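You operate a simulated robot arm through the tools that you are given. There is no shell and no other tool. Be economical: measure what you need, move in short steps, check, and stop when the job is done.

You are at the controls of a simulated robot arm. One attempt, no reset.

Task
Clamp the pasted purple half to its mate till set, then wipe the smear, unclamp and bag the join.
Fine: clamp knob at IN till the line is amber, at OUT in the end; wipe with the teal rubbing block and put it back; the grey sand bag ends across the join. Set down upright: rubbing block. What is to be rubbed or washed off counts as gone when no trace of it is left.

It is judged by the outcome, as a careful person would: the job done as asked, and still so three seconds after it is handed in. It fails if anything else is knocked over, pushed out of place, dropped, spilled or broken.

Robot
A 6-joint arm with a two-finger parallel gripper, fixed in place. Base frame: the origin is at the foot of the arm, x ahead of it, y to its left, z up; the work surface is at about z = 0.88. Readings come in m, rad, newtons and seconds.
With the tool pointing down near the work surface it reaches from about 0.46 to 0.86 m from the base axis. Its first joint turns from -2.007 to 2.007 rad. Payload 4.2 kg.
Tool frame: the origin (TCP) lies between the finger pads and is the grasp point; the fingertips stand 0.023 m ahead of it; z points along the fingers, y is the line along which they close. The gripper opens to 0.094 m. The fingers are 0.038 m wide and 0.01 m thick; the gripper's body (0.054 by 0.096 m) begins 0.039 m behind the TCP.
Orientation is told as [roll, pitch, yaw] about the base's x, y, z axes, in that order, counted from this pose: with the fingers straight down and closing along the base's y, the tool's x points along the base's -x, its y along +y and its z along -z.

Tools
- The arm moves only by the tool send_rows. Its argument "rows" is a list that holds one entry, the list of rows, each a list of 7 numbers: the shift along the tool's x, y, z in units of 50 mm (1.0 is 50 mm), then the turn, a rotation vector about the tool's x, y, z in units of 4 degrees (1.0 is 4 degrees), then the opening, from 0 (shut) to 1 (fully open). In form: [[[x, y, z, ax, ay, az, claw], ...]]. A call has 1 to 10 rows; each row shifts and turns the commanded pose from where the row before left it, along the tool's axes as they then stand. A call with a number of a shift or a turn outside -1 to 1 is refused whole. A row lasts 0.2 s, in which the tool goes at most 0.05 m and 0.15 rad; a call with a longer step from one row to the next is refused whole, and so is a gripper value outside its range. Where a pose cannot be reached the arm comes as near as it can. A force on the tool above 40 N (or 10 N above the force at the start of the call, whichever is more), or a blocked arm, ends the call early, and 0.2 s more pass. Each finger travels about 0.108 m/s and halts on what it meets, pressing with about 30 N; the grip force reading is that of the motor and also rises with nothing between the fingers. The clock runs only during rows and for 0.2 s after the last one: add rows that do not move to give the fingers time. The reply holds the time, the measured pose of the TCP, the force on the tool along the base axes, the opening and the grip force, in the units named above and with some noise, with the torque about the TCP (base axes, N m) and any sound that the robot's microphone picked up.
- Cameras (640 x 400 px; columns grow to the right, rows downward): "scene" is fixed at [0.219, -0.6504, 1.5007]; the picture's right is [0.45, -0.89, 0.00], its down [-0.58, -0.29, -0.76] and it looks along [0.68, 0.34, -0.64] (base axes); focal length 284 px, centre (320, 200). "wrist" rides on the gripper at [0.086, 0.016, -0.074] in the tool frame; the picture's right is [-0.18, 0.98, 0.00], its down [-0.58, -0.11, -0.81] and it looks along [-0.79, -0.15, 0.59] (tool axes); focal length 243 px, centre (320, 200). There is no depth. A picture from a camera that has moved, and an enlarged one, comes with that camera's place and axes in the base frame and with its lens.
- capture(camera): a new picture of that camera. The clock stands still meanwhile.
- slide_trunk(by): slides the trunk up (or, below 0, down) by that many m; the arm rides with it, the base frame stays. It gives what a move gives, with no picture.
- enlarge(camera, box): a new picture of the part [left, top, right, bottom] of that camera's present view, enlarged. The clock stands still meanwhile.
- sign_off(): hands the job in; it is judged then, once.

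Work in short steps. Places have to be worked out from the pictures, the camera data and where the tool is seen: move nearer, look again, correct. Check each grasp and each placing, and mend what went wrong. You have 120 turns and 68 pictures in all, those below and enlarged ones among them. Open the gripper and draw the arm clear of the work before you hand the job in, unless the task says otherwise; then end with one line.

The tools are called by a JSON object that holds its "op" and its "data". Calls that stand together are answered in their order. send_rows: Moves the arm, as the interface text tells. Its arguments: {"type":"object","properties":{"rows":{"type":"array","items":{"type":"array","items":{"type":"array","items":{"type":"number"}}}}},"required":["rows"]} The other tools are called the same way: slide_trunk (by) slides the trunk up or down; capture (camera) takes a picture; enlarge (camera, box) takes an enlarged picture of a part of a camera's view; sign_off () hands the job in.

At the start:

```text
time_s: 0.0
position: [0.5769, -0.1751, 1.2722]
tool_rot: [0.0, 0.0, 0.0]
force: [0.2, -0.6, -0.1]
torque: [0.04, -0.01, 0.02]
gripper_width: 0.0941
grasp_force: 0.1
trunk travel left (down, up): [-0.825, 0.165]
```

scene: 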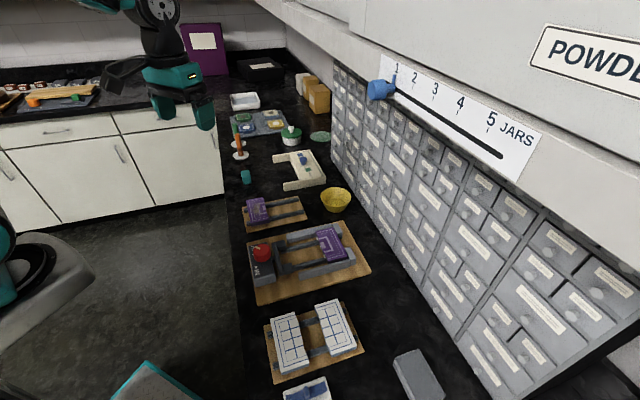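
wrist: 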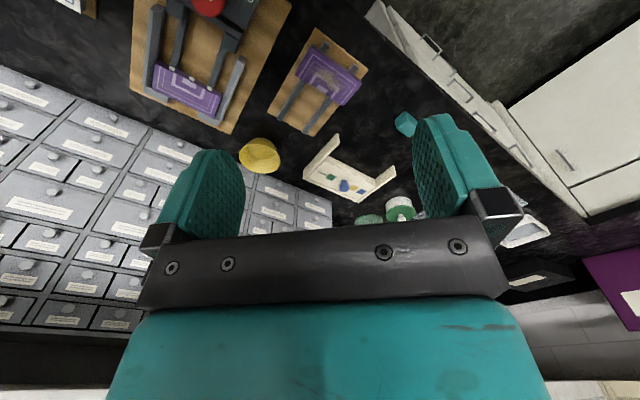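

The scene shows two purple halves: one in a clamp jig with a red knob, one on a small board. I'll enlarge both areas to understand them.

{"op": "enlarge", "data": {"camera": "scene", "box": [230, 180, 390, 310]}}

{"op": "enlarge", "data": {"camera": "scene", "box": [240, 280, 460, 400]}}

{"op": "enlarge", "data": {"camera": "scene", "box": [220, 80, 350, 200]}}

{"op": "enlarge", "data": {"camera": "wrist", "box": [120, 0, 400, 200]}}

```text
3.08 times, centred on (310, 245) of scene
camera zoom: at [0.219, -0.6504, 1.5007], right [0.45, -0.89, 0.0], down [-0.58, -0.29, -0.76], along [0.68, 0.34, -0.64], focal length 873 px, centre (351, 62)
```

zoom: 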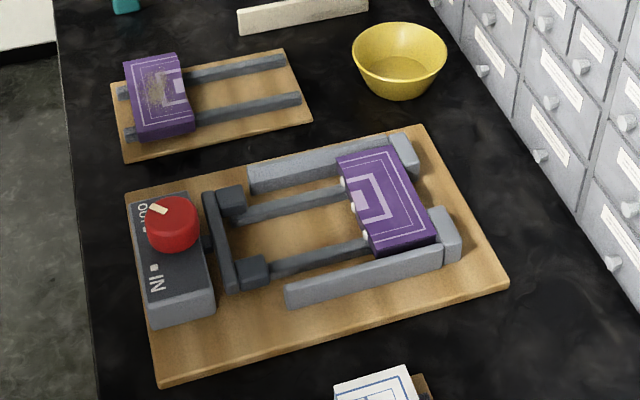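

```text
2.91 times, centred on (350, 340) of scene
camera zoom: at [0.219, -0.6504, 1.5007], right [0.45, -0.89, 0.0], down [-0.58, -0.29, -0.76], along [0.68, 0.34, -0.64], focal length 826 px, centre (233, -207)
```

zoom: 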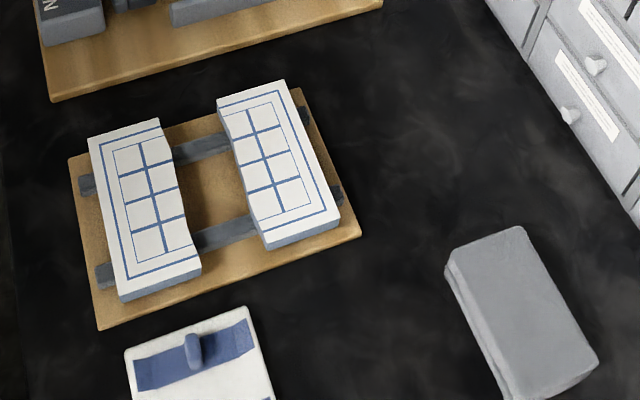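

```text
3.33 times, centred on (285, 140) of scene
camera zoom: at [0.219, -0.6504, 1.5007], right [0.45, -0.89, 0.0], down [-0.58, -0.29, -0.76], along [0.68, 0.34, -0.64], focal length 946 px, centre (437, 400)
```

zoom: 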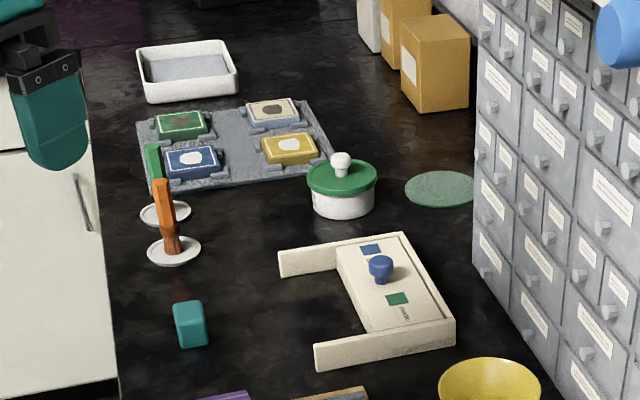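

```text
2.00 times, centred on (260, 100) of wrist
camera zoom: at [0.4908, -0.1575, 1.3478], right [0.18, 0.98, 0.0], down [0.58, -0.11, 0.81], along [0.79, -0.15, -0.59], focal length 485 px, centre (440, 400)
```

zoom: 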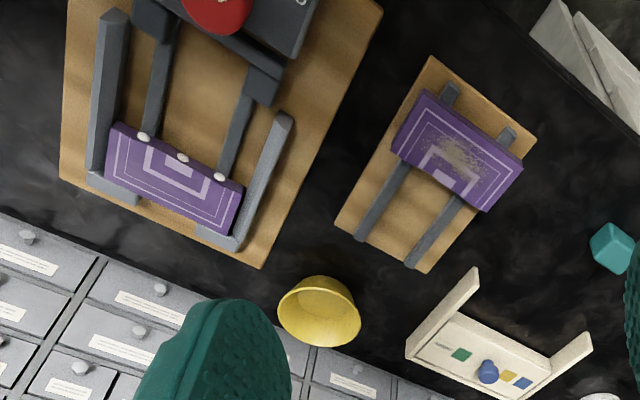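

I judge the loose mate (with smear) at about (0.70,-0.19), the pasted half in the jig at about (0.68,-0.45), both with axis about -45°. I'll go above the mate, turning to yaw +45°, to look from nearer.

{"op": "send_rows", "data": {"rows": [[[-0.7, -0.1, 0, 0, 0, 0, 1], [-0.7, -0.1, 0, 0, 0, 0, 1], [-0.6, -0.1, 0, 0, 0, 0, 1], [0, 0, 0.4, 0, 0, -1, 1], [0, 0, 0.4, 0, 0, -1, 1], [0, 0, 0.4, 0, 0, -1, 1], [0, 0, 0.4, 0, 0, -1, 1], [0, 0, 0.4, 0, 0, -1, 1], [0, 0, 0.4, 0, 0, -1, 1], [0, 0, 0.4, 0, 0, -1, 1]]]}}

{"op": "send_rows", "data": {"rows": [[[0, 0, 0, 0, 0, -1, 1], [0, 0, 0, 0, 0, -1, 1], [0, 0, 0, 0, 0, -1, 1], [0, 0, 0, 0, 0, -1, 1], [0, 0, 0, 0, 0, -0.25, 1]]]}}

{"op": "capture", "data": {"camera": "wrist"}}

```text
time_s: 2.2
position: [0.6752, -0.1885, 1.1317]
tool_rot: [0.0, 0.001, 0.492]
force: [-0.7, -1.0, 0.3]
torque: [-0.02, -0.03, 0.0]
gripper_width: 0.0942
grasp_force: 0.0
trunk travel left (down, up): [-0.825, 0.165]
```

```text
time_s: 3.4
position: [0.6768, -0.1899, 1.1326]
tool_rot: [0.001, 0.001, 0.787]
force: [0.1, -0.2, 0.1]
torque: [-0.01, 0.04, 0.01]
gripper_width: 0.0939
grasp_force: 0.1
trunk travel left (down, up): [-0.825, 0.165]
```

```text
61 pictures are left
camera wrist: at [0.6046, -0.2386, 1.2086], right [-0.57, 0.82, 0.0], down [0.49, 0.33, 0.81], along [0.66, 0.46, -0.59], focal length 243 px, centre (320, 200)
```

wrist: 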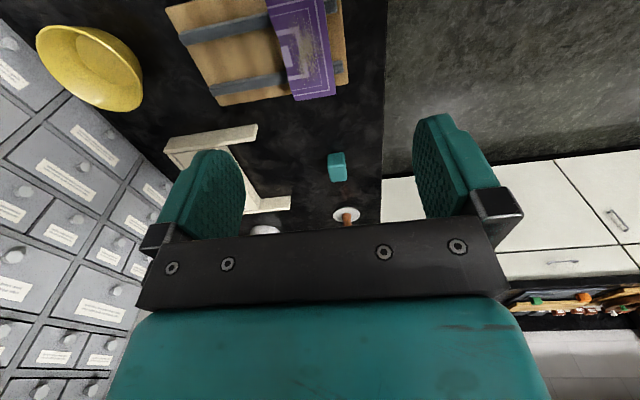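

The picture top is the downward side, so the mate is behind the camera's centre. I'll back off along tool +x to see both the mate and the jig.

{"op": "send_rows", "data": {"rows": [[[0.9, 0, 0, 0, 0, 0, 1], [0.9, 0, 0, 0, 0, 0, 1], [0.9, 0, 0, 0, 0, 0, 1], [0.7, 0, 0, 0, 0, 0, 1]]]}}

{"op": "capture", "data": {"camera": "wrist"}}

```text
time_s: 4.4
position: [0.5548, -0.3045, 1.1374]
tool_rot: [-0.001, 0.0, 0.788]
force: [0.2, 0.2, 0.8]
torque: [0.0, 0.01, -0.01]
gripper_width: 0.0941
grasp_force: 0.0
trunk travel left (down, up): [-0.825, 0.165]
```

```text
60 pictures are left
camera wrist: at [0.4835, -0.3539, 1.2128], right [-0.57, 0.82, 0.0], down [0.49, 0.33, 0.81], along [0.67, 0.46, -0.59], focal length 243 px, centre (320, 200)
```

wrist: 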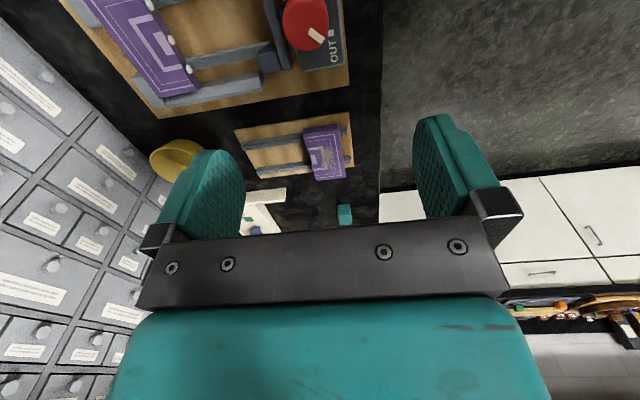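

Both are in view. Enlarge for measurement.

{"op": "enlarge", "data": {"camera": "wrist", "box": [220, 90, 380, 190]}}

{"op": "enlarge", "data": {"camera": "wrist", "box": [60, 0, 380, 130]}}

```text
4.00 times, centred on (300, 140) of wrist
camera zoom: at [0.4835, -0.3539, 1.2128], right [-0.57, 0.82, 0.0], down [0.49, 0.33, 0.81], along [0.67, 0.46, -0.59], focal length 970 px, centre (400, 440)
```

zoom: 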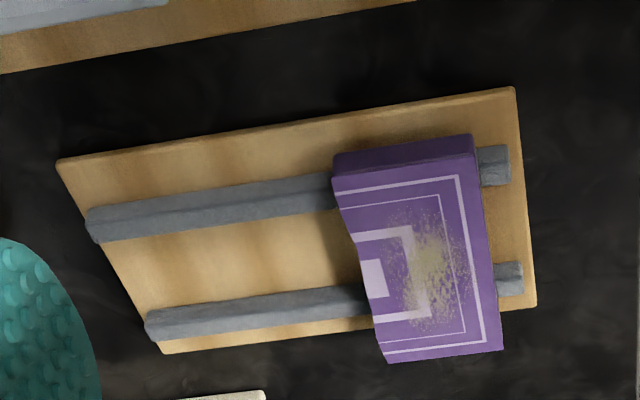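

```text
2.00 times, centred on (220, 65) of wrist
camera zoom: at [0.4835, -0.3539, 1.2128], right [-0.57, 0.82, 0.0], down [0.49, 0.33, 0.81], along [0.67, 0.46, -0.59], focal length 485 px, centre (520, 470)
```

zoom: 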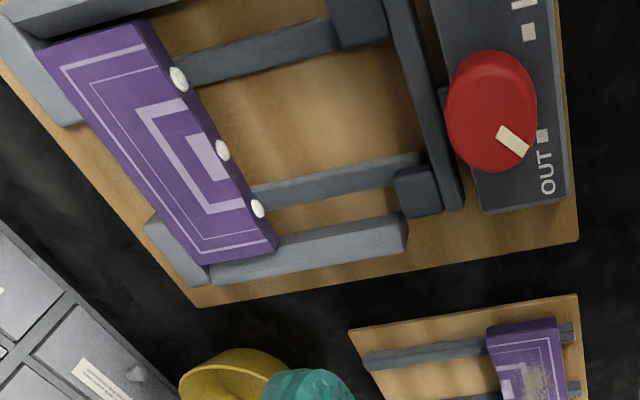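

The mate's centre is about (0.71,-0.183), top z about 0.92, yaw 45°. The gap in the jig looks tight, so I'll move to look at it more directly.

{"op": "send_rows", "data": {"rows": [[[0.5, -0.6, -0.2, 0, 0, 0, 1], [0.5, -0.6, -0.2, 0, 0, 0, 1], [0.5, -0.6, -0.2, 0, 0, 0, 1], [0.5, -0.6, -0.2, 0, 0, 0, 1]]]}}

{"op": "capture", "data": {"camera": "wrist"}}

{"op": "enlarge", "data": {"camera": "wrist", "box": [180, 0, 460, 180]}}

```text
time_s: 5.4
position: [0.5714, -0.4636, 1.1706]
tool_rot: [0.002, -0.001, 0.787]
force: [-0.3, 1.0, 0.0]
torque: [-0.02, -0.02, -0.01]
gripper_width: 0.0942
grasp_force: 0.1
trunk travel left (down, up): [-0.825, 0.165]
```

```text
57 pictures are left
camera wrist: at [0.4986, -0.5123, 1.2465], right [-0.57, 0.82, 0.0], down [0.49, 0.33, 0.81], along [0.66, 0.46, -0.59], focal length 243 px, centre (320, 200)
```

wrist: 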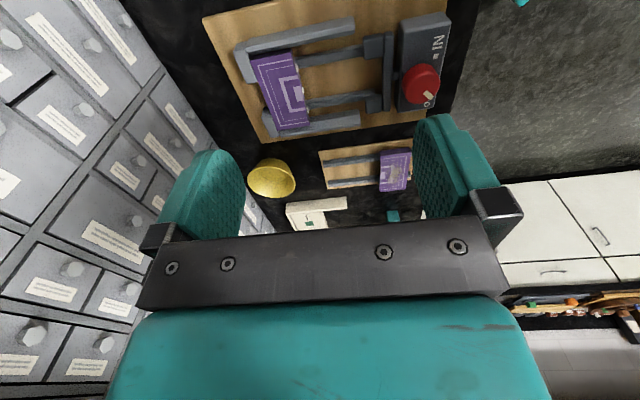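

```text
2.22 times, centred on (320, 90) of wrist
camera zoom: at [0.4986, -0.5123, 1.2465], right [-0.57, 0.82, 0.0], down [0.49, 0.33, 0.81], along [0.66, 0.46, -0.59], focal length 539 px, centre (320, 444)
```

zoom: 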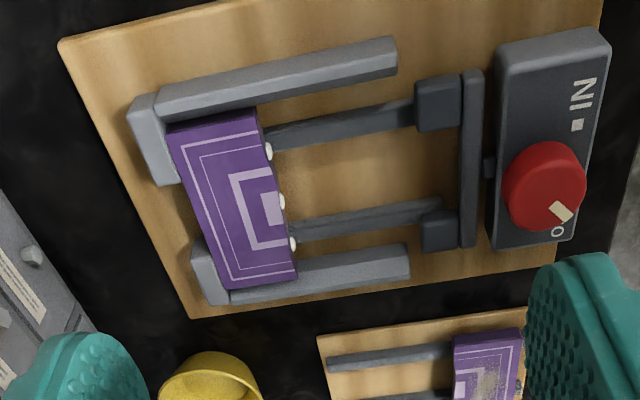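

The jig gap is about 0.085 m between jaw pads (a≈0.684) and the pasted edge, so the mate (0.053) fits with the fingers. Now I'll move over the mate.

{"op": "send_rows", "data": {"rows": [[[-0.738, 0.252, 0.35, 0, 0, 0, 1], [-0.738, 0.252, 0.35, 0, 0, 0, 1], [-0.738, 0.252, 0.35, 0, 0, 0, 1], [-0.738, 0.252, 0.35, 0, 0, 0, 1], [-0.738, 0.252, 0.35, 0, 0, 0, 1], [-0.738, 0.252, 0.35, 0, 0, 0, 1], [-0.738, 0.252, 0.35, 0, 0, 0, 1], [-0.738, 0.252, 0.35, 0, 0, 0, 1], [0, 0, 0, 0, 0, 0, 1]]]}}

{"op": "capture", "data": {"camera": "wrist"}}

{"op": "enlarge", "data": {"camera": "scene", "box": [200, 130, 360, 240]}}

```text
time_s: 7.4
position: [0.7085, -0.187, 1.0327]
tool_rot: [0.002, 0.0, 0.785]
force: [-0.4, 0.0, -0.1]
torque: [-0.04, 0.0, 0.01]
gripper_width: 0.0939
grasp_force: 0.0
trunk travel left (down, up): [-0.825, 0.165]
```

```text
55 pictures are left
camera wrist: at [0.6357, -0.2356, 1.1078], right [-0.56, 0.83, 0.0], down [0.49, 0.33, 0.81], along [0.67, 0.46, -0.59], focal length 243 px, centre (320, 200)
```

wrist: 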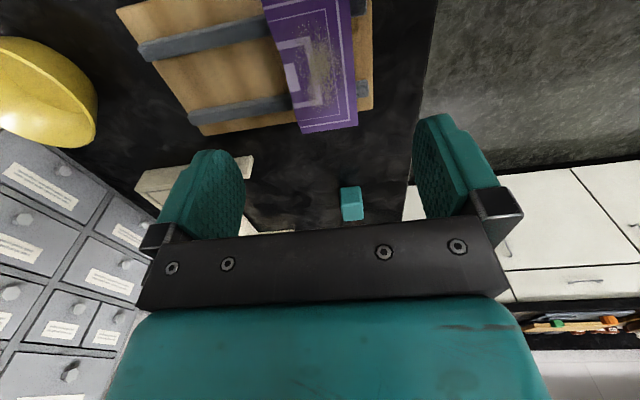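

```text
3.64 times, centred on (280, 185) of scene
camera zoom: at [0.219, -0.6504, 1.5007], right [0.45, -0.89, 0.0], down [-0.58, -0.29, -0.76], along [0.68, 0.34, -0.64], focal length 1032 px, centre (466, 254)
```

zoom: 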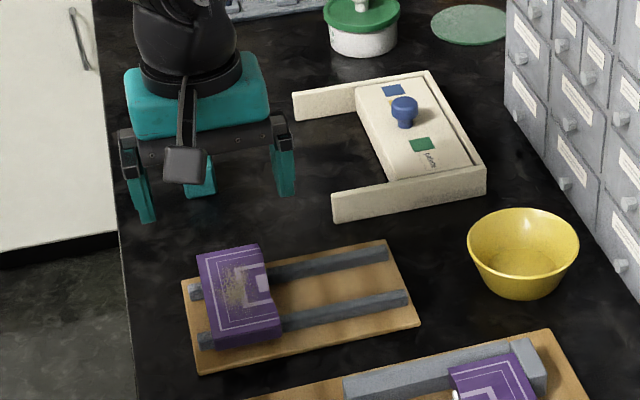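

Position confirmed; mate centre (0.712,-0.185). Descend straight and grasp at TCP z≈0.925.

{"op": "send_rows", "data": {"rows": [[[-0.08, -0.03, 0.55, 0, 0, 0, 1], [0, 0, 0.55, 0, 0, 0, 1], [0, 0, 0.55, 0, 0, 0, 1], [0, 0, 0.35, 0, 0, 0, 1], [0, 0, 0.14, 0, 0, 0, 1], [0, 0, 0, 0, 0, 0, 1]]]}}

{"op": "capture", "data": {"camera": "wrist"}}

{"op": "enlarge", "data": {"camera": "scene", "box": [200, 130, 360, 240]}}

```text
time_s: 8.8
position: [0.713, -0.1846, 0.9265]
tool_rot: [-0.001, 0.001, 0.787]
force: [0.2, 0.4, 0.7]
torque: [0.0, -0.03, -0.01]
gripper_width: 0.094
grasp_force: 0.0
trunk travel left (down, up): [-0.825, 0.165]
```

```text
53 pictures are left
camera wrist: at [0.6409, -0.2334, 1.0014], right [-0.57, 0.82, 0.0], down [0.49, 0.33, 0.81], along [0.67, 0.46, -0.59], focal length 243 px, centre (320, 200)
```

wrist: 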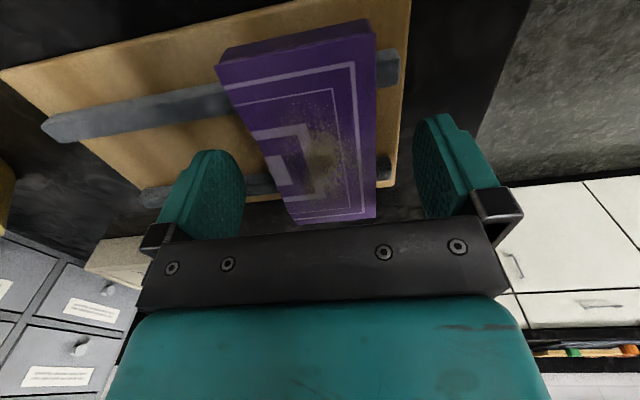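

```text
3.64 times, centred on (280, 185) of scene
camera zoom: at [0.219, -0.6504, 1.5007], right [0.45, -0.89, 0.0], down [-0.58, -0.29, -0.76], along [0.68, 0.34, -0.64], focal length 1032 px, centre (466, 254)
```

zoom: 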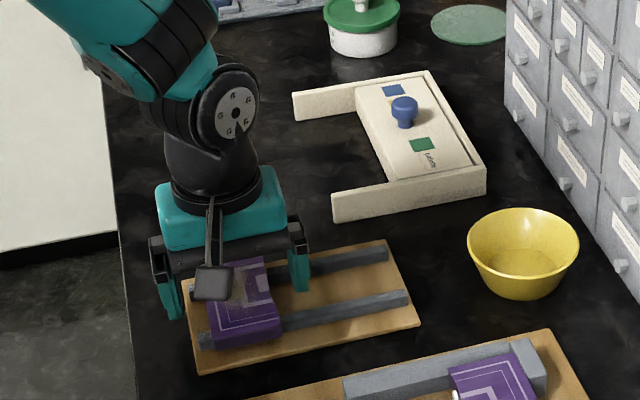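

Fingers straddle the mate, centred. Close on it.

{"op": "send_rows", "data": {"rows": [[[0, 0, 0, 0, 0, 0, 0.4], [0, 0, 0, 0, 0, 0, 0.4], [0, 0, 0, 0, 0, 0, 0.4], [0, 0, 0, 0, 0, 0, 0.4]]]}}

```text
time_s: 9.8
position: [0.7127, -0.1857, 0.9265]
tool_rot: [0.0, -0.001, 0.786]
force: [0.0, -0.2, -0.5]
torque: [0.01, -0.04, -0.01]
gripper_width: 0.0544
grasp_force: 29.9
trunk travel left (down, up): [-0.825, 0.165]
```

Gripped at 0.054 m. Lift and check.

{"op": "send_rows", "data": {"rows": [[[0, 0, -0.3, 0, 0, 0, 0.4], [0, 0, -0.5, 0, 0, 0, 0.4], [0, 0, -0.6, 0, 0, 0, 0.4], [0, 0, -0.6, 0, 0, 0, 0.4], [0, 0, 0, 0, 0, 0, 0.4]]]}}

{"op": "capture", "data": {"camera": "wrist"}}

```text
time_s: 11.0
position: [0.7117, -0.1817, 1.0235]
tool_rot: [-0.001, 0.0, 0.784]
force: [0.5, 0.2, -2.1]
torque: [-0.04, 0.0, 0.0]
gripper_width: 0.0548
grasp_force: 29.9
trunk travel left (down, up): [-0.825, 0.165]
```

```text
51 pictures are left
camera wrist: at [0.6395, -0.2314, 1.0998], right [-0.57, 0.82, 0.0], down [0.49, 0.33, 0.81], along [0.66, 0.46, -0.59], focal length 243 px, centre (320, 200)
```

wrist: 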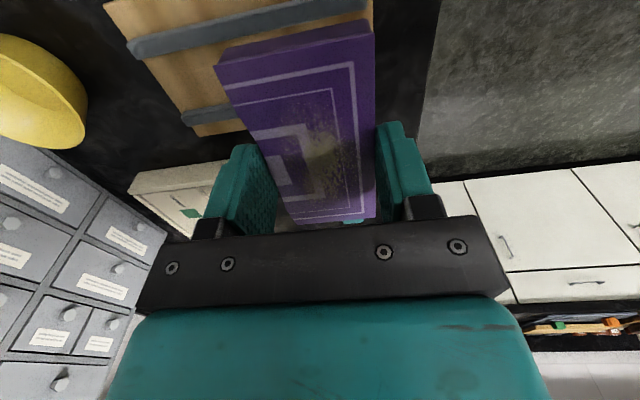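

Held firmly. Carry over to above the jig gap.

{"op": "send_rows", "data": {"rows": [[[0.69, -0.283, 0, 0, 0, 0, 0.4], [0.69, -0.283, 0, 0, 0, 0, 0.4], [0.69, -0.283, 0, 0, 0, 0, 0.4], [0.69, -0.283, 0, 0, 0, 0, 0.4], [0.69, -0.283, 0, 0, 0, 0, 0.4], [0.69, -0.283, 0, 0, 0, 0, 0.4], [0, 0, 0, 0, 0, 0, 0.4]]]}}

{"op": "capture", "data": {"camera": "wrist"}}

{"op": "enlarge", "data": {"camera": "scene", "box": [220, 190, 390, 310]}}

```text
time_s: 12.6
position: [0.6221, -0.3873, 1.0253]
tool_rot: [0.0, -0.002, 0.785]
force: [0.3, 0.5, -1.5]
torque: [0.0, -0.02, 0.0]
gripper_width: 0.0544
grasp_force: 30.3
trunk travel left (down, up): [-0.825, 0.165]
```

```text
50 pictures are left
camera wrist: at [0.5497, -0.4364, 1.1006], right [-0.57, 0.82, 0.0], down [0.49, 0.33, 0.81], along [0.67, 0.46, -0.59], focal length 243 px, centre (320, 200)
```

wrist: 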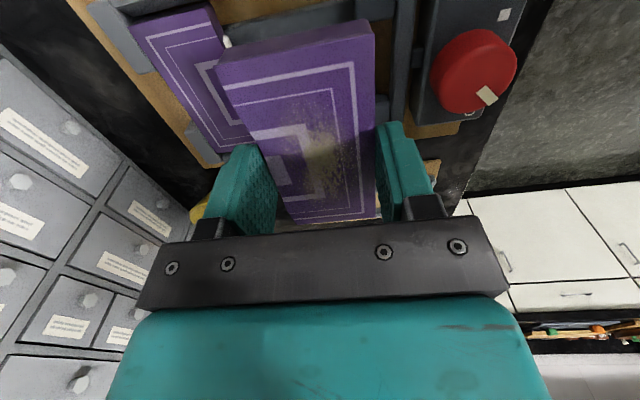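

```text
3.33 times, centred on (305, 250) of scene
camera zoom: at [0.219, -0.6504, 1.5007], right [0.45, -0.89, 0.0], down [-0.58, -0.29, -0.76], along [0.68, 0.34, -0.64], focal length 946 px, centre (370, 33)
```

zoom: 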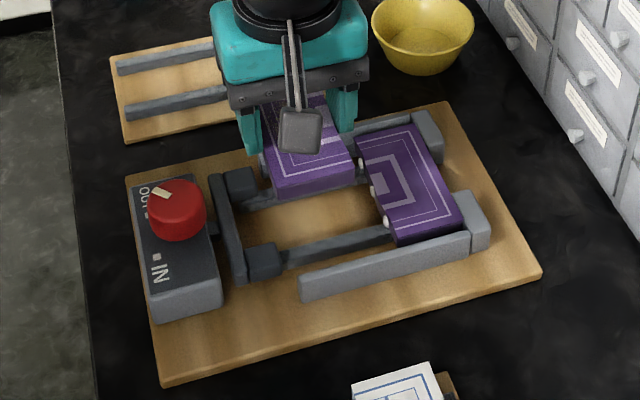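

Adjust slightly (+4 mm in both jig directions) and descend partway to check against the guides.

{"op": "send_rows", "data": {"rows": [[[-0.08, -0.08, 0.3, 0, 0, 0, 0.4], [0, 0, 0.5, 0, 0, 0, 0.4], [0, 0, 0.5, 0, 0, 0, 0.4], [0, 0, 0, 0, 0, 0, 0.4]]]}}

{"op": "enlarge", "data": {"camera": "wrist", "box": [120, 0, 480, 240]}}

{"op": "enlarge", "data": {"camera": "scene", "box": [250, 210, 370, 290]}}

```text
time_s: 13.6
position: [0.63, -0.3904, 0.9565]
tool_rot: [-0.001, 0.001, 0.785]
force: [0.6, -0.2, -1.5]
torque: [-0.04, 0.03, -0.02]
gripper_width: 0.0547
grasp_force: 30.2
trunk travel left (down, up): [-0.825, 0.165]
```

```text
1.67 times, centred on (300, 120) of wrist
camera zoom: at [0.5575, -0.4388, 1.0332], right [-0.57, 0.82, 0.0], down [0.49, 0.33, 0.81], along [0.67, 0.46, -0.59], focal length 404 px, centre (353, 333)
```

zoom: 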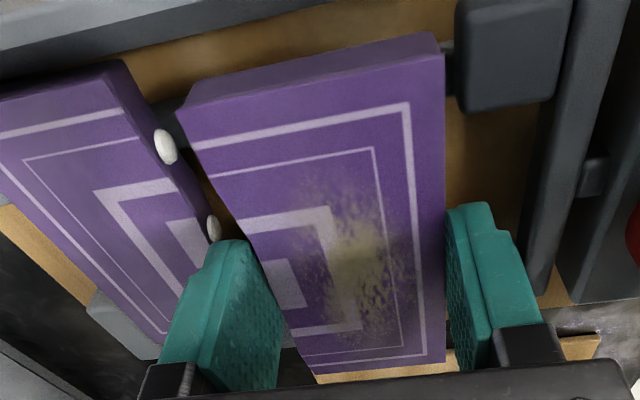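

```text
5.00 times, centred on (310, 250) of scene
camera zoom: at [0.219, -0.6504, 1.5007], right [0.45, -0.89, 0.0], down [-0.58, -0.29, -0.76], along [0.68, 0.34, -0.64], focal length 1419 px, centre (370, -50)
```

zoom: 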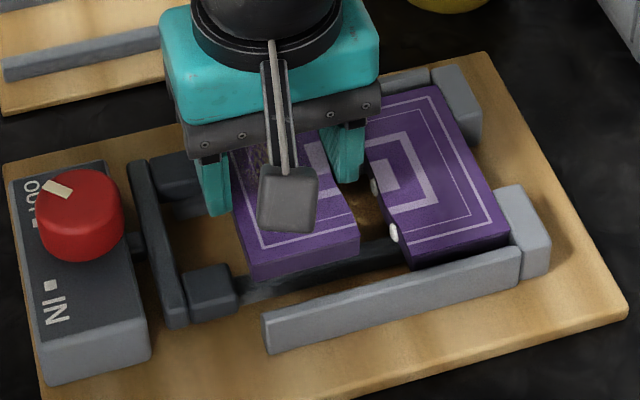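

Comparing near edges, the mate should go ~4 mm further along +s. Correct and lower gently.

{"op": "send_rows", "data": {"rows": [[[-0.08, 0, 0, 0, 0, 0, 0.4], [0, 0, 0.2, 0, 0, 0, 0.4], [0, 0, 0.1, 0, 0, 0, 0.4], [0, 0, 0, 0, 0, 0, 0.4]]]}}

{"op": "enlarge", "data": {"camera": "wrist", "box": [120, 0, 480, 240]}}

{"op": "enlarge", "data": {"camera": "scene", "box": [250, 210, 370, 290]}}

```text
time_s: 14.6
position: [0.6335, -0.3866, 0.9451]
tool_rot: [0.001, 0.0, 0.784]
force: [0.6, 0.1, -1.5]
torque: [0.0, 0.01, 0.02]
gripper_width: 0.0546
grasp_force: 29.6
trunk travel left (down, up): [-0.825, 0.165]
```

```text
1.67 times, centred on (300, 120) of wrist
camera zoom: at [0.5611, -0.4357, 1.0199], right [-0.57, 0.82, 0.0], down [0.49, 0.33, 0.81], along [0.67, 0.46, -0.59], focal length 404 px, centre (353, 333)
```

zoom: 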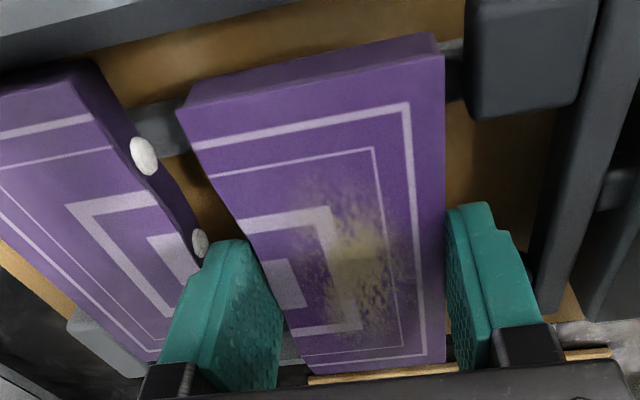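

```text
5.00 times, centred on (310, 250) of scene
camera zoom: at [0.219, -0.6504, 1.5007], right [0.45, -0.89, 0.0], down [-0.58, -0.29, -0.76], along [0.68, 0.34, -0.64], focal length 1419 px, centre (370, -50)
```

zoom: 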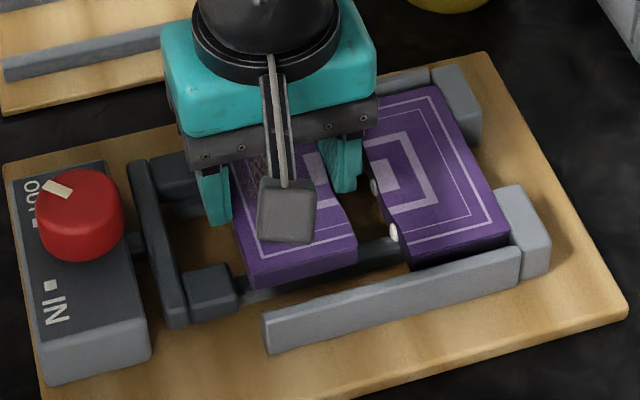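

Alignment looks good between guides. Lower in small steps until contact.

{"op": "send_rows", "data": {"rows": [[[0, 0, 0.1, 0, 0, 0, 0.4], [0, 0, 0.08, 0, 0, 0, 0.4], [0, 0, 0.08, 0, 0, 0, 0.4], [0, 0, 0.05, 0, 0, 0, 0.4], [0, 0, 0, 0, 0, 0, 0.4]]]}}

```text
time_s: 15.8
position: [0.6341, -0.3876, 0.9305]
tool_rot: [-0.003, 0.002, 0.786]
force: [-2.0, -8.7, 18.1]
torque: [-0.19, 0.1, 0.06]
gripper_width: 0.0546
grasp_force: 30.3
trunk travel left (down, up): [-0.825, 0.165]
```

Contact at z≈0.9305. Look to see whether it's on the rails.

{"op": "enlarge", "data": {"camera": "wrist", "box": [120, 0, 480, 240]}}

{"op": "enlarge", "data": {"camera": "scene", "box": [250, 210, 370, 290]}}

```text
1.67 times, centred on (300, 120) of wrist
camera zoom: at [0.5615, -0.436, 1.0053], right [-0.56, 0.83, 0.0], down [0.49, 0.34, 0.81], along [0.67, 0.45, -0.59], focal length 404 px, centre (353, 333)
```

zoom: 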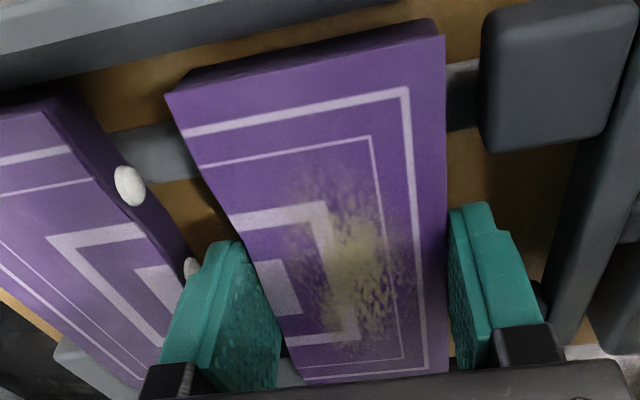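

```text
5.00 times, centred on (310, 250) of scene
camera zoom: at [0.219, -0.6504, 1.5007], right [0.45, -0.89, 0.0], down [-0.58, -0.29, -0.76], along [0.68, 0.34, -0.64], focal length 1419 px, centre (370, -50)
```

zoom: 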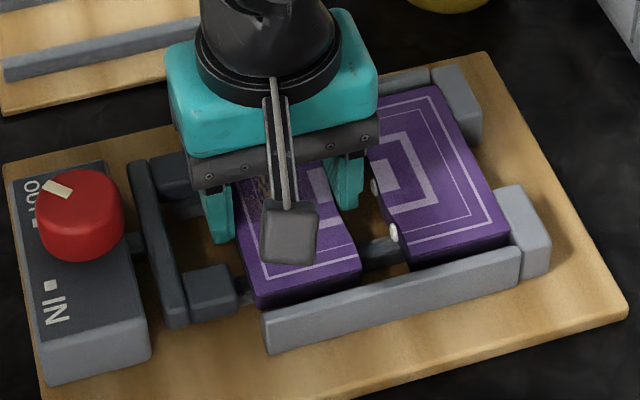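

The mate tilted slightly in the grip: its far end seems to have met the far guide. Lift, shift 6 mm back toward -s, and lower again.

{"op": "send_rows", "data": {"rows": [[[0, 0, -0.2, 0, 0, 0, 0.4], [0, 0, -0.1, 0, 0, 0, 0.4], [0.11, 0, 0, 0, 0, 0, 0.4], [0, 0, 0, 0, 0, 0, 0.4]]]}}

{"op": "enlarge", "data": {"camera": "wrist", "box": [120, 0, 480, 240]}}

{"op": "enlarge", "data": {"camera": "scene", "box": [250, 210, 370, 290]}}

```text
time_s: 16.8
position: [0.6302, -0.39, 0.9447]
tool_rot: [-0.001, 0.0, 0.785]
force: [-0.1, 0.1, -2.2]
torque: [-0.03, 0.0, -0.02]
gripper_width: 0.0547
grasp_force: 29.8
trunk travel left (down, up): [-0.825, 0.165]
```

```text
1.67 times, centred on (300, 120) of wrist
camera zoom: at [0.5584, -0.4387, 1.019], right [-0.57, 0.82, 0.0], down [0.49, 0.33, 0.81], along [0.66, 0.46, -0.59], focal length 404 px, centre (353, 333)
```

zoom: 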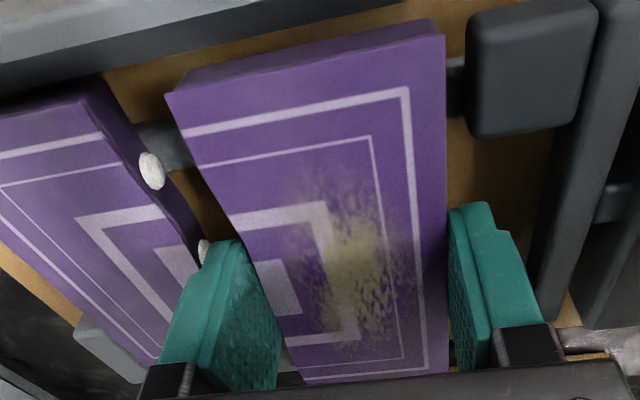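

```text
5.00 times, centred on (310, 250) of scene
camera zoom: at [0.219, -0.6504, 1.5007], right [0.45, -0.89, 0.0], down [-0.58, -0.29, -0.76], along [0.68, 0.34, -0.64], focal length 1419 px, centre (370, -50)
```

zoom: 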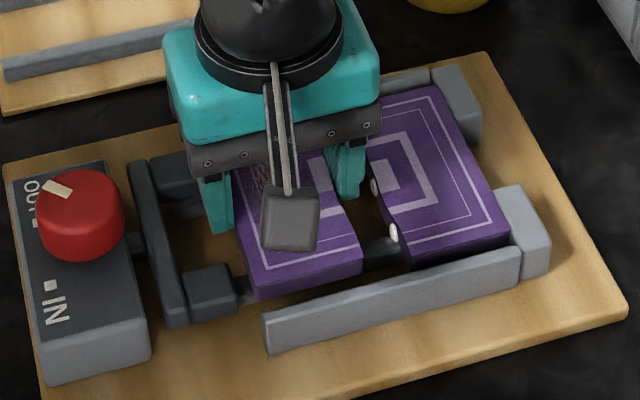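

Lower again.

{"op": "send_rows", "data": {"rows": [[[0, 0, 0.1, 0, 0, 0, 0.4], [0, 0, 0.1, 0, 0, 0, 0.4], [0, 0, 0.08, 0, 0, 0, 0.4], [0, 0, 0.05, 0, 0, 0, 0.4], [0, 0, 0.05, 0, 0, 0, 0.4], [0, 0, 0, 0, 0, 0, 0.4]]]}}

{"op": "enlarge", "data": {"camera": "wrist", "box": [120, 0, 480, 240]}}

{"op": "enlarge", "data": {"camera": "scene", "box": [250, 210, 370, 290]}}

```text
time_s: 18.2
position: [0.6325, -0.3914, 0.9288]
tool_rot: [-0.002, 0.002, 0.784]
force: [0.3, -1.0, 19.5]
torque: [-0.45, 0.73, 0.01]
gripper_width: 0.0546
grasp_force: 30.0
trunk travel left (down, up): [-0.825, 0.165]
```

```text
1.67 times, centred on (300, 120) of wrist
camera zoom: at [0.5594, -0.4396, 1.0026], right [-0.57, 0.82, 0.0], down [0.49, 0.34, 0.81], along [0.67, 0.45, -0.59], focal length 404 px, centre (353, 333)
```

zoom: 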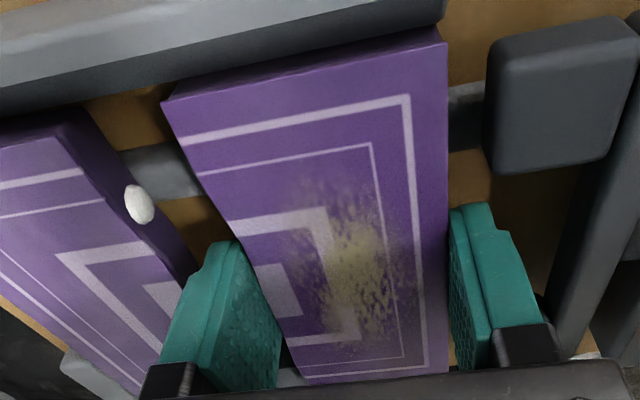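

```text
5.00 times, centred on (310, 250) of scene
camera zoom: at [0.219, -0.6504, 1.5007], right [0.45, -0.89, 0.0], down [-0.58, -0.29, -0.76], along [0.68, 0.34, -0.64], focal length 1419 px, centre (370, -50)
```

zoom: 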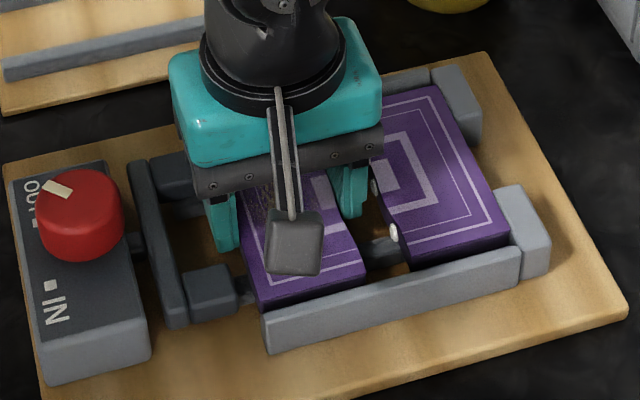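

Contact is now on the near side, and the join-side finger is close to the paste beads. Lift 5 mm, shift 6 mm back toward the jaw and 2 mm +s, then lower.

{"op": "send_rows", "data": {"rows": [[[0, 0, -0.1, 0, 0, 0, 0.4], [-0.03, 0.12, 0, 0, 0, 0, 0.4], [0, 0, 0.06, 0, 0, 0, 0.4], [0, 0, 0.05, 0, 0, 0, 0.4], [0, 0, 0, 0, 0, 0, 0.4]]]}}

{"op": "enlarge", "data": {"camera": "wrist", "box": [120, 0, 480, 240]}}

```text
time_s: 19.4
position: [0.6274, -0.3843, 0.9268]
tool_rot: [-0.002, -0.001, 0.786]
force: [-4.9, 2.9, 17.5]
torque: [-0.37, 0.66, -0.23]
gripper_width: 0.0545
grasp_force: 29.8
trunk travel left (down, up): [-0.825, 0.165]
```

```text
1.67 times, centred on (300, 120) of wrist
camera zoom: at [0.5542, -0.4334, 1.0017], right [-0.56, 0.83, 0.0], down [0.49, 0.33, 0.81], along [0.67, 0.46, -0.59], focal length 404 px, centre (353, 333)
```

zoom: 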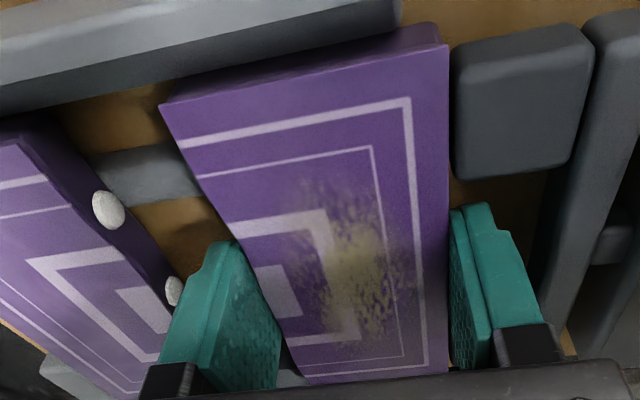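

Let me release slightly so the mate can settle flat, then look.

{"op": "send_rows", "data": {"rows": [[[0, 0, -0.03, 0, 0, 0, 0.6], [0, 0, 0, 0, 0, 0, 0.64], [0, 0, 0, 0, 0, 0, 0.64]]]}}

{"op": "enlarge", "data": {"camera": "wrist", "box": [120, 0, 480, 240]}}

{"op": "enlarge", "data": {"camera": "scene", "box": [250, 210, 370, 290]}}

```text
time_s: 20.2
position: [0.6278, -0.3854, 0.9261]
tool_rot: [0.0, -0.001, 0.785]
force: [-0.1, -1.3, 0.5]
torque: [-0.01, 0.01, -0.04]
gripper_width: 0.0601
grasp_force: 0.0
trunk travel left (down, up): [-0.825, 0.165]
```

```text
1.67 times, centred on (300, 120) of wrist
camera zoom: at [0.5552, -0.4336, 1.0013], right [-0.57, 0.82, 0.0], down [0.49, 0.33, 0.81], along [0.67, 0.46, -0.59], focal length 404 px, centre (353, 333)
```

zoom: 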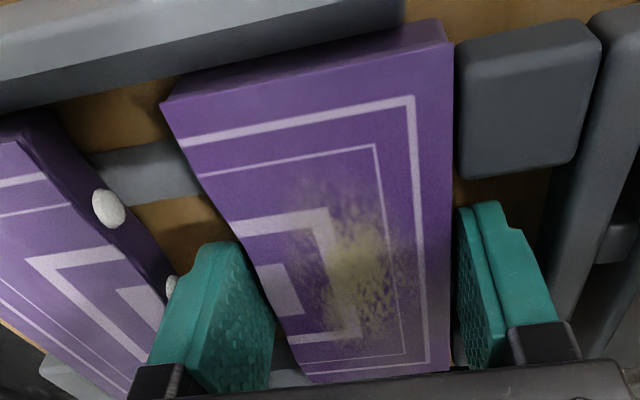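

```text
5.00 times, centred on (310, 250) of scene
camera zoom: at [0.219, -0.6504, 1.5007], right [0.45, -0.89, 0.0], down [-0.58, -0.29, -0.76], along [0.68, 0.34, -0.64], focal length 1419 px, centre (370, -50)
```

zoom: 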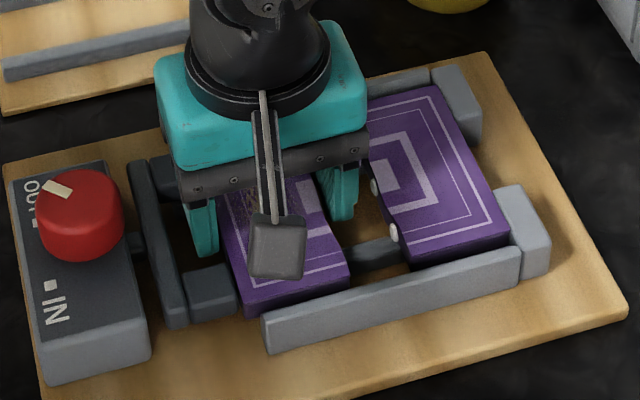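

Released with little motion. Rise and look at the whole from a better vantage.

{"op": "send_rows", "data": {"rows": [[[0, 0, -0.2, 0, 0, 0, 0.64], [0, 0, -0.4, 0, 0, 0, 0.64], [0, 0, -0.7, 0, 0, 0, 0.64], [0.3, -0.2, -0.9, 0, 0, 0, 0.8], [0.3, -0.2, -0.9, 0, 0, 0, 1], [0.9, -0.2, -0.3, 0, 0, 0, 1], [0.9, -0.2, 0, 0, 0, 0, 1]]]}}

{"op": "enlarge", "data": {"camera": "wrist", "box": [200, 0, 460, 160]}}

{"op": "enlarge", "data": {"camera": "scene", "box": [240, 210, 380, 310]}}

```text
time_s: 21.8
position: [0.5744, -0.5017, 1.0972]
tool_rot: [0.001, -0.001, 0.786]
force: [0.1, 0.0, -0.2]
torque: [-0.02, 0.04, -0.04]
gripper_width: 0.094
grasp_force: 0.0
trunk travel left (down, up): [-0.825, 0.165]
```

```text
2.46 times, centred on (330, 80) of wrist
camera zoom: at [0.5011, -0.5504, 1.1723], right [-0.57, 0.82, 0.0], down [0.49, 0.34, 0.81], along [0.66, 0.46, -0.59], focal length 597 px, centre (295, 495)
```

zoom: 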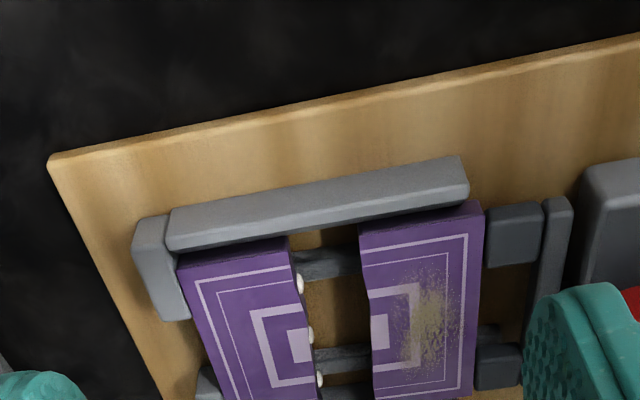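

```text
4.00 times, centred on (310, 260) of scene
camera zoom: at [0.219, -0.6504, 1.5007], right [0.45, -0.89, 0.0], down [-0.58, -0.29, -0.76], along [0.68, 0.34, -0.64], focal length 1135 px, centre (360, -40)
```

zoom: 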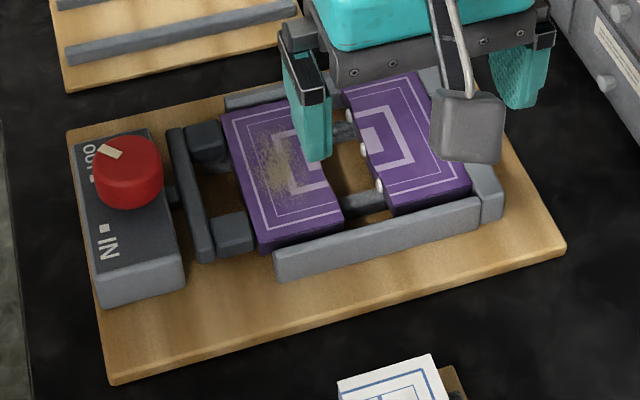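

The mate sits level between the guides, facing the pasted edge. Now look at the knob.

{"op": "send_rows", "data": {"rows": [[[0, 0.85, 0, 0, 0, 0, 1], [0, 0.85, 0, 0, 0, 0, 1], [0, 0.85, 0, 0, 0, 0, 1], [0, 0, 0, 0, 0, 0, 1]]]}}

{"op": "enlarge", "data": {"camera": "wrist", "box": [220, 0, 420, 130]}}

```text
time_s: 22.8
position: [0.4837, -0.4107, 1.0941]
tool_rot: [0.001, 0.0, 0.786]
force: [-0.3, 0.0, -0.6]
torque: [-0.02, 0.0, -0.01]
gripper_width: 0.0941
grasp_force: 0.2
trunk travel left (down, up): [-0.825, 0.165]
```

```text
3.08 times, centred on (320, 65) of wrist
camera zoom: at [0.4115, -0.4592, 1.1693], right [-0.57, 0.82, 0.0], down [0.49, 0.33, 0.81], along [0.67, 0.46, -0.59], focal length 746 px, centre (320, 615)
```

zoom: 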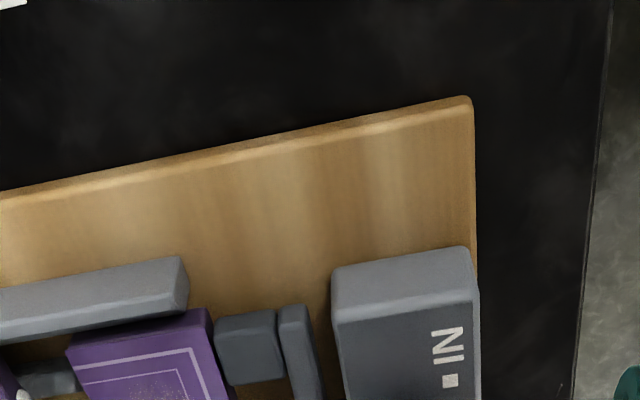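

{"op": "enlarge", "data": {"camera": "wrist", "box": [240, 60, 440, 200]}}

```text
2.86 times, centred on (340, 130) of wrist
camera zoom: at [0.4115, -0.4592, 1.1693], right [-0.57, 0.82, 0.0], down [0.49, 0.33, 0.81], along [0.67, 0.46, -0.59], focal length 693 px, centre (263, 400)
```

zoom: 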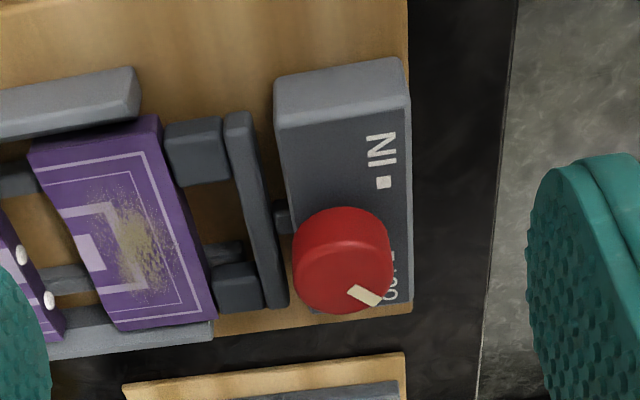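

Knob centre estimated (0.5575,-0.3185), top z≈0.96, pointer at ~82°; IN mark at ~184°, so a turn of about +100°. I'll go above the knob and swing yaw to -45° so that there is room to turn.

{"op": "send_rows", "data": {"rows": [[[-0.78, 0.087, 0, 0, 0, 0, 1], [-0.78, 0.087, 0, 0, 0, 0, 1], [-0.78, 0.087, 0, 0, 0, 0, 1], [0, 0, 0, 0, 0, 1, 1], [0, 0, 0, 0, 0, 1, 1], [0, 0, 0, 0, 0, 1, 1], [0, 0, 0, 0, 0, 1, 1], [0, 0, 0, 0, 0, 1, 1], [0, 0, 0, 0, 0, 1, 1], [0, 0, 0, 0, 0, 1, 1]]]}}

{"op": "send_rows", "data": {"rows": [[[0, 0, 0, 0, 0, 1, 1], [0, 0, 0, 0, 0, 1, 1], [0, 0, 0, 0, 0, 1, 1], [0, 0, 0, 0, 0, 1, 1], [0, 0, 0, 0, 0, 1, 1], [0, 0, 0, 0, 0, 1, 1], [0, 0, 0, 0, 0, 1, 1], [0, 0, 0, 0, 0, 1, 1], [0, 0, 0, 0, 0, 1, 1], [0, 0, 0, 0, 0, 1, 1]]]}}

{"op": "send_rows", "data": {"rows": [[[0, 0, 0, 0, 0, 1, 1], [0, 0, 0, 0, 0, 1, 1], [0, 0, 0, 0, 0, 1, 1], [0, 0, 0, 0, 0, 1, 1], [0, 0, 0, 0, 0, 1, 1], [0, 0, 0, 0, 0, 0.5, 1], [0, 0, 0, 0, 0, 0, 1]]]}}

{"op": "enlarge", "data": {"camera": "wrist", "box": [160, 0, 480, 200]}}

{"op": "enlarge", "data": {"camera": "scene", "box": [220, 210, 350, 300]}}

```text
time_s: 25.0
position: [0.5541, -0.3166, 1.0968]
tool_rot: [0.0, 0.0, 0.297]
force: [1.0, 0.2, -0.4]
torque: [-0.03, 0.01, 0.01]
gripper_width: 0.0939
grasp_force: 0.0
trunk travel left (down, up): [-0.825, 0.165]
```

```text
time_s: 27.2
position: [0.5539, -0.316, 1.0977]
tool_rot: [-0.002, -0.001, -0.402]
force: [1.5, 0.3, 0.4]
torque: [-0.03, 0.01, 0.04]
gripper_width: 0.0941
grasp_force: 0.2
trunk travel left (down, up): [-0.825, 0.165]
```

```text
time_s: 28.8
position: [0.5537, -0.3159, 1.0964]
tool_rot: [0.0, 0.0, -0.785]
force: [-0.2, -0.3, -0.6]
torque: [0.0, 0.02, 0.01]
gripper_width: 0.0941
grasp_force: 0.0
trunk travel left (down, up): [-0.825, 0.165]
```

```text
2.00 times, centred on (320, 100) of wrist
camera zoom: at [0.5047, -0.2428, 1.1722], right [0.83, 0.56, 0.0], down [0.33, -0.49, 0.81], along [0.46, -0.67, -0.59], focal length 485 px, centre (320, 400)
```

zoom: 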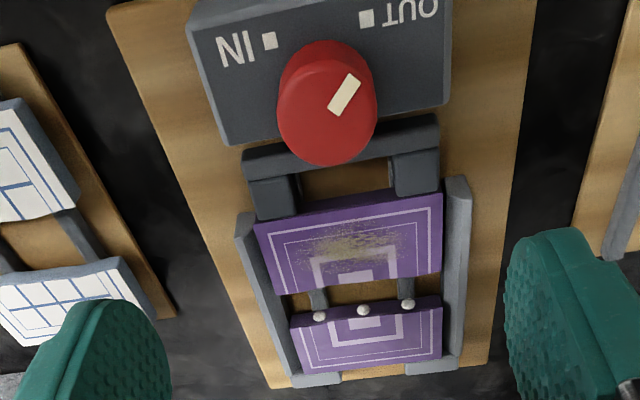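

```text
4.44 times, centred on (285, 255) of scene
camera zoom: at [0.219, -0.6504, 1.5007], right [0.45, -0.89, 0.0], down [-0.58, -0.29, -0.76], along [0.68, 0.34, -0.64], focal length 1262 px, centre (476, -44)
```

zoom: 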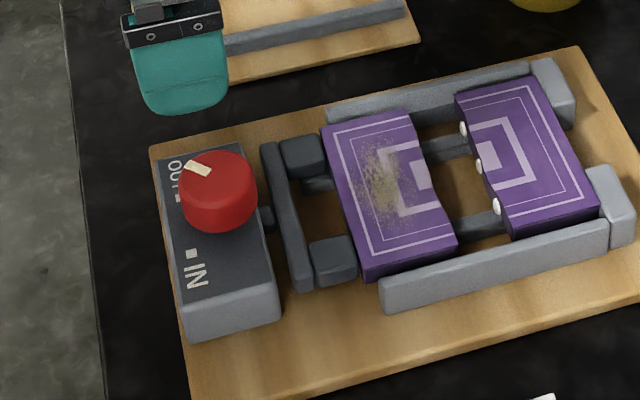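

Very good view: knob centre (0.560,-0.318). Centre and descend to straddle the knob.

{"op": "send_rows", "data": {"rows": [[[-0.12, 0.06, 0.5, 0, 0, 0, 1], [0, 0, 0.7, 0, 0, 0, 1], [0, 0, 0.7, 0, 0, 0, 1], [0, 0, 0.4, 0, 0, 0, 1], [0, 0, 0.27, 0, 0, 0, 1], [0, 0, 0, 0, 0, 0, 1]]]}}

{"op": "capture", "data": {"camera": "wrist"}}

{"op": "enlarge", "data": {"camera": "scene", "box": [220, 210, 350, 300]}}

```text
time_s: 30.2
position: [0.5601, -0.3188, 0.9672]
tool_rot: [0.0, 0.002, -0.786]
force: [-0.2, -0.2, 1.1]
torque: [0.0, 0.01, -0.02]
gripper_width: 0.094
grasp_force: 0.0
trunk travel left (down, up): [-0.825, 0.165]
```

```text
29 pictures are left
camera wrist: at [0.5108, -0.2444, 1.0437], right [0.82, 0.57, 0.0], down [0.33, -0.49, 0.81], along [0.46, -0.67, -0.59], focal length 243 px, centre (320, 200)
```

wrist: 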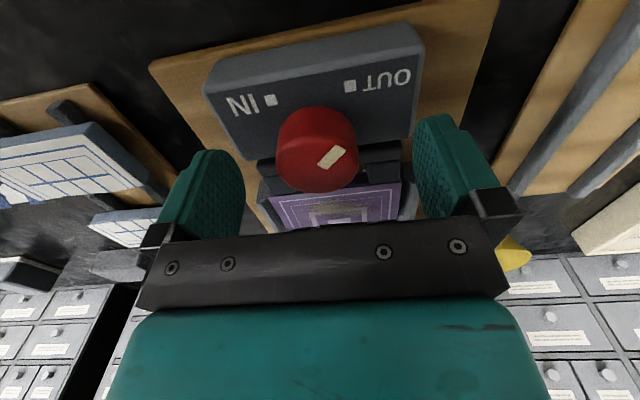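

```text
4.44 times, centred on (285, 255) of scene
camera zoom: at [0.219, -0.6504, 1.5007], right [0.45, -0.89, 0.0], down [-0.58, -0.29, -0.76], along [0.68, 0.34, -0.64], focal length 1262 px, centre (476, -44)
```

zoom: 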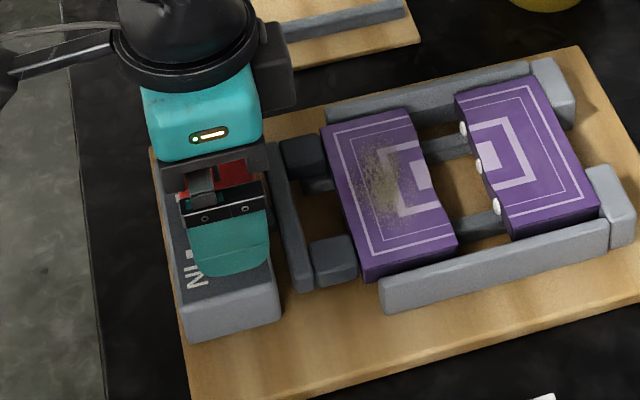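

Knob is centred. Close on it, then turn.

{"op": "send_rows", "data": {"rows": [[[0, 0, 0.08, 0, 0, 0, 0.2], [0, 0, 0, 0, 0, 0, 0.2], [0, 0, 0, 0, 0, 0, 0.2], [0, 0, 0, 0, 0, 0, 0.2]]]}}

{"op": "send_rows", "data": {"rows": [[[0, 0, 0, 0, 0, -1, 0.2], [0, 0, 0, 0, 0, -1, 0.2], [0, 0, 0, 0, 0, -1, 0.2], [0, 0, 0, 0, 0, -1, 0.2], [0, 0, 0, 0, 0, -1, 0.2], [0, 0, 0, 0, 0, -1, 0.2], [0, 0, 0, 0, 0, -1, 0.2], [0, 0, 0, 0, 0, -1, 0.2]]]}}

```text
time_s: 31.2
position: [0.5599, -0.3179, 0.9632]
tool_rot: [-0.001, 0.0, -0.788]
force: [-7.9, -6.7, 1.6]
torque: [-0.21, 0.32, -0.07]
gripper_width: 0.0411
grasp_force: 45.2
trunk travel left (down, up): [-0.825, 0.165]
```

```text
time_s: 33.0
position: [0.5598, -0.3186, 0.965]
tool_rot: [-0.002, -0.001, -0.226]
force: [-2.0, -2.8, 5.8]
torque: [-0.01, 0.09, -0.88]
gripper_width: 0.0414
grasp_force: 44.7
trunk travel left (down, up): [-0.825, 0.165]
```

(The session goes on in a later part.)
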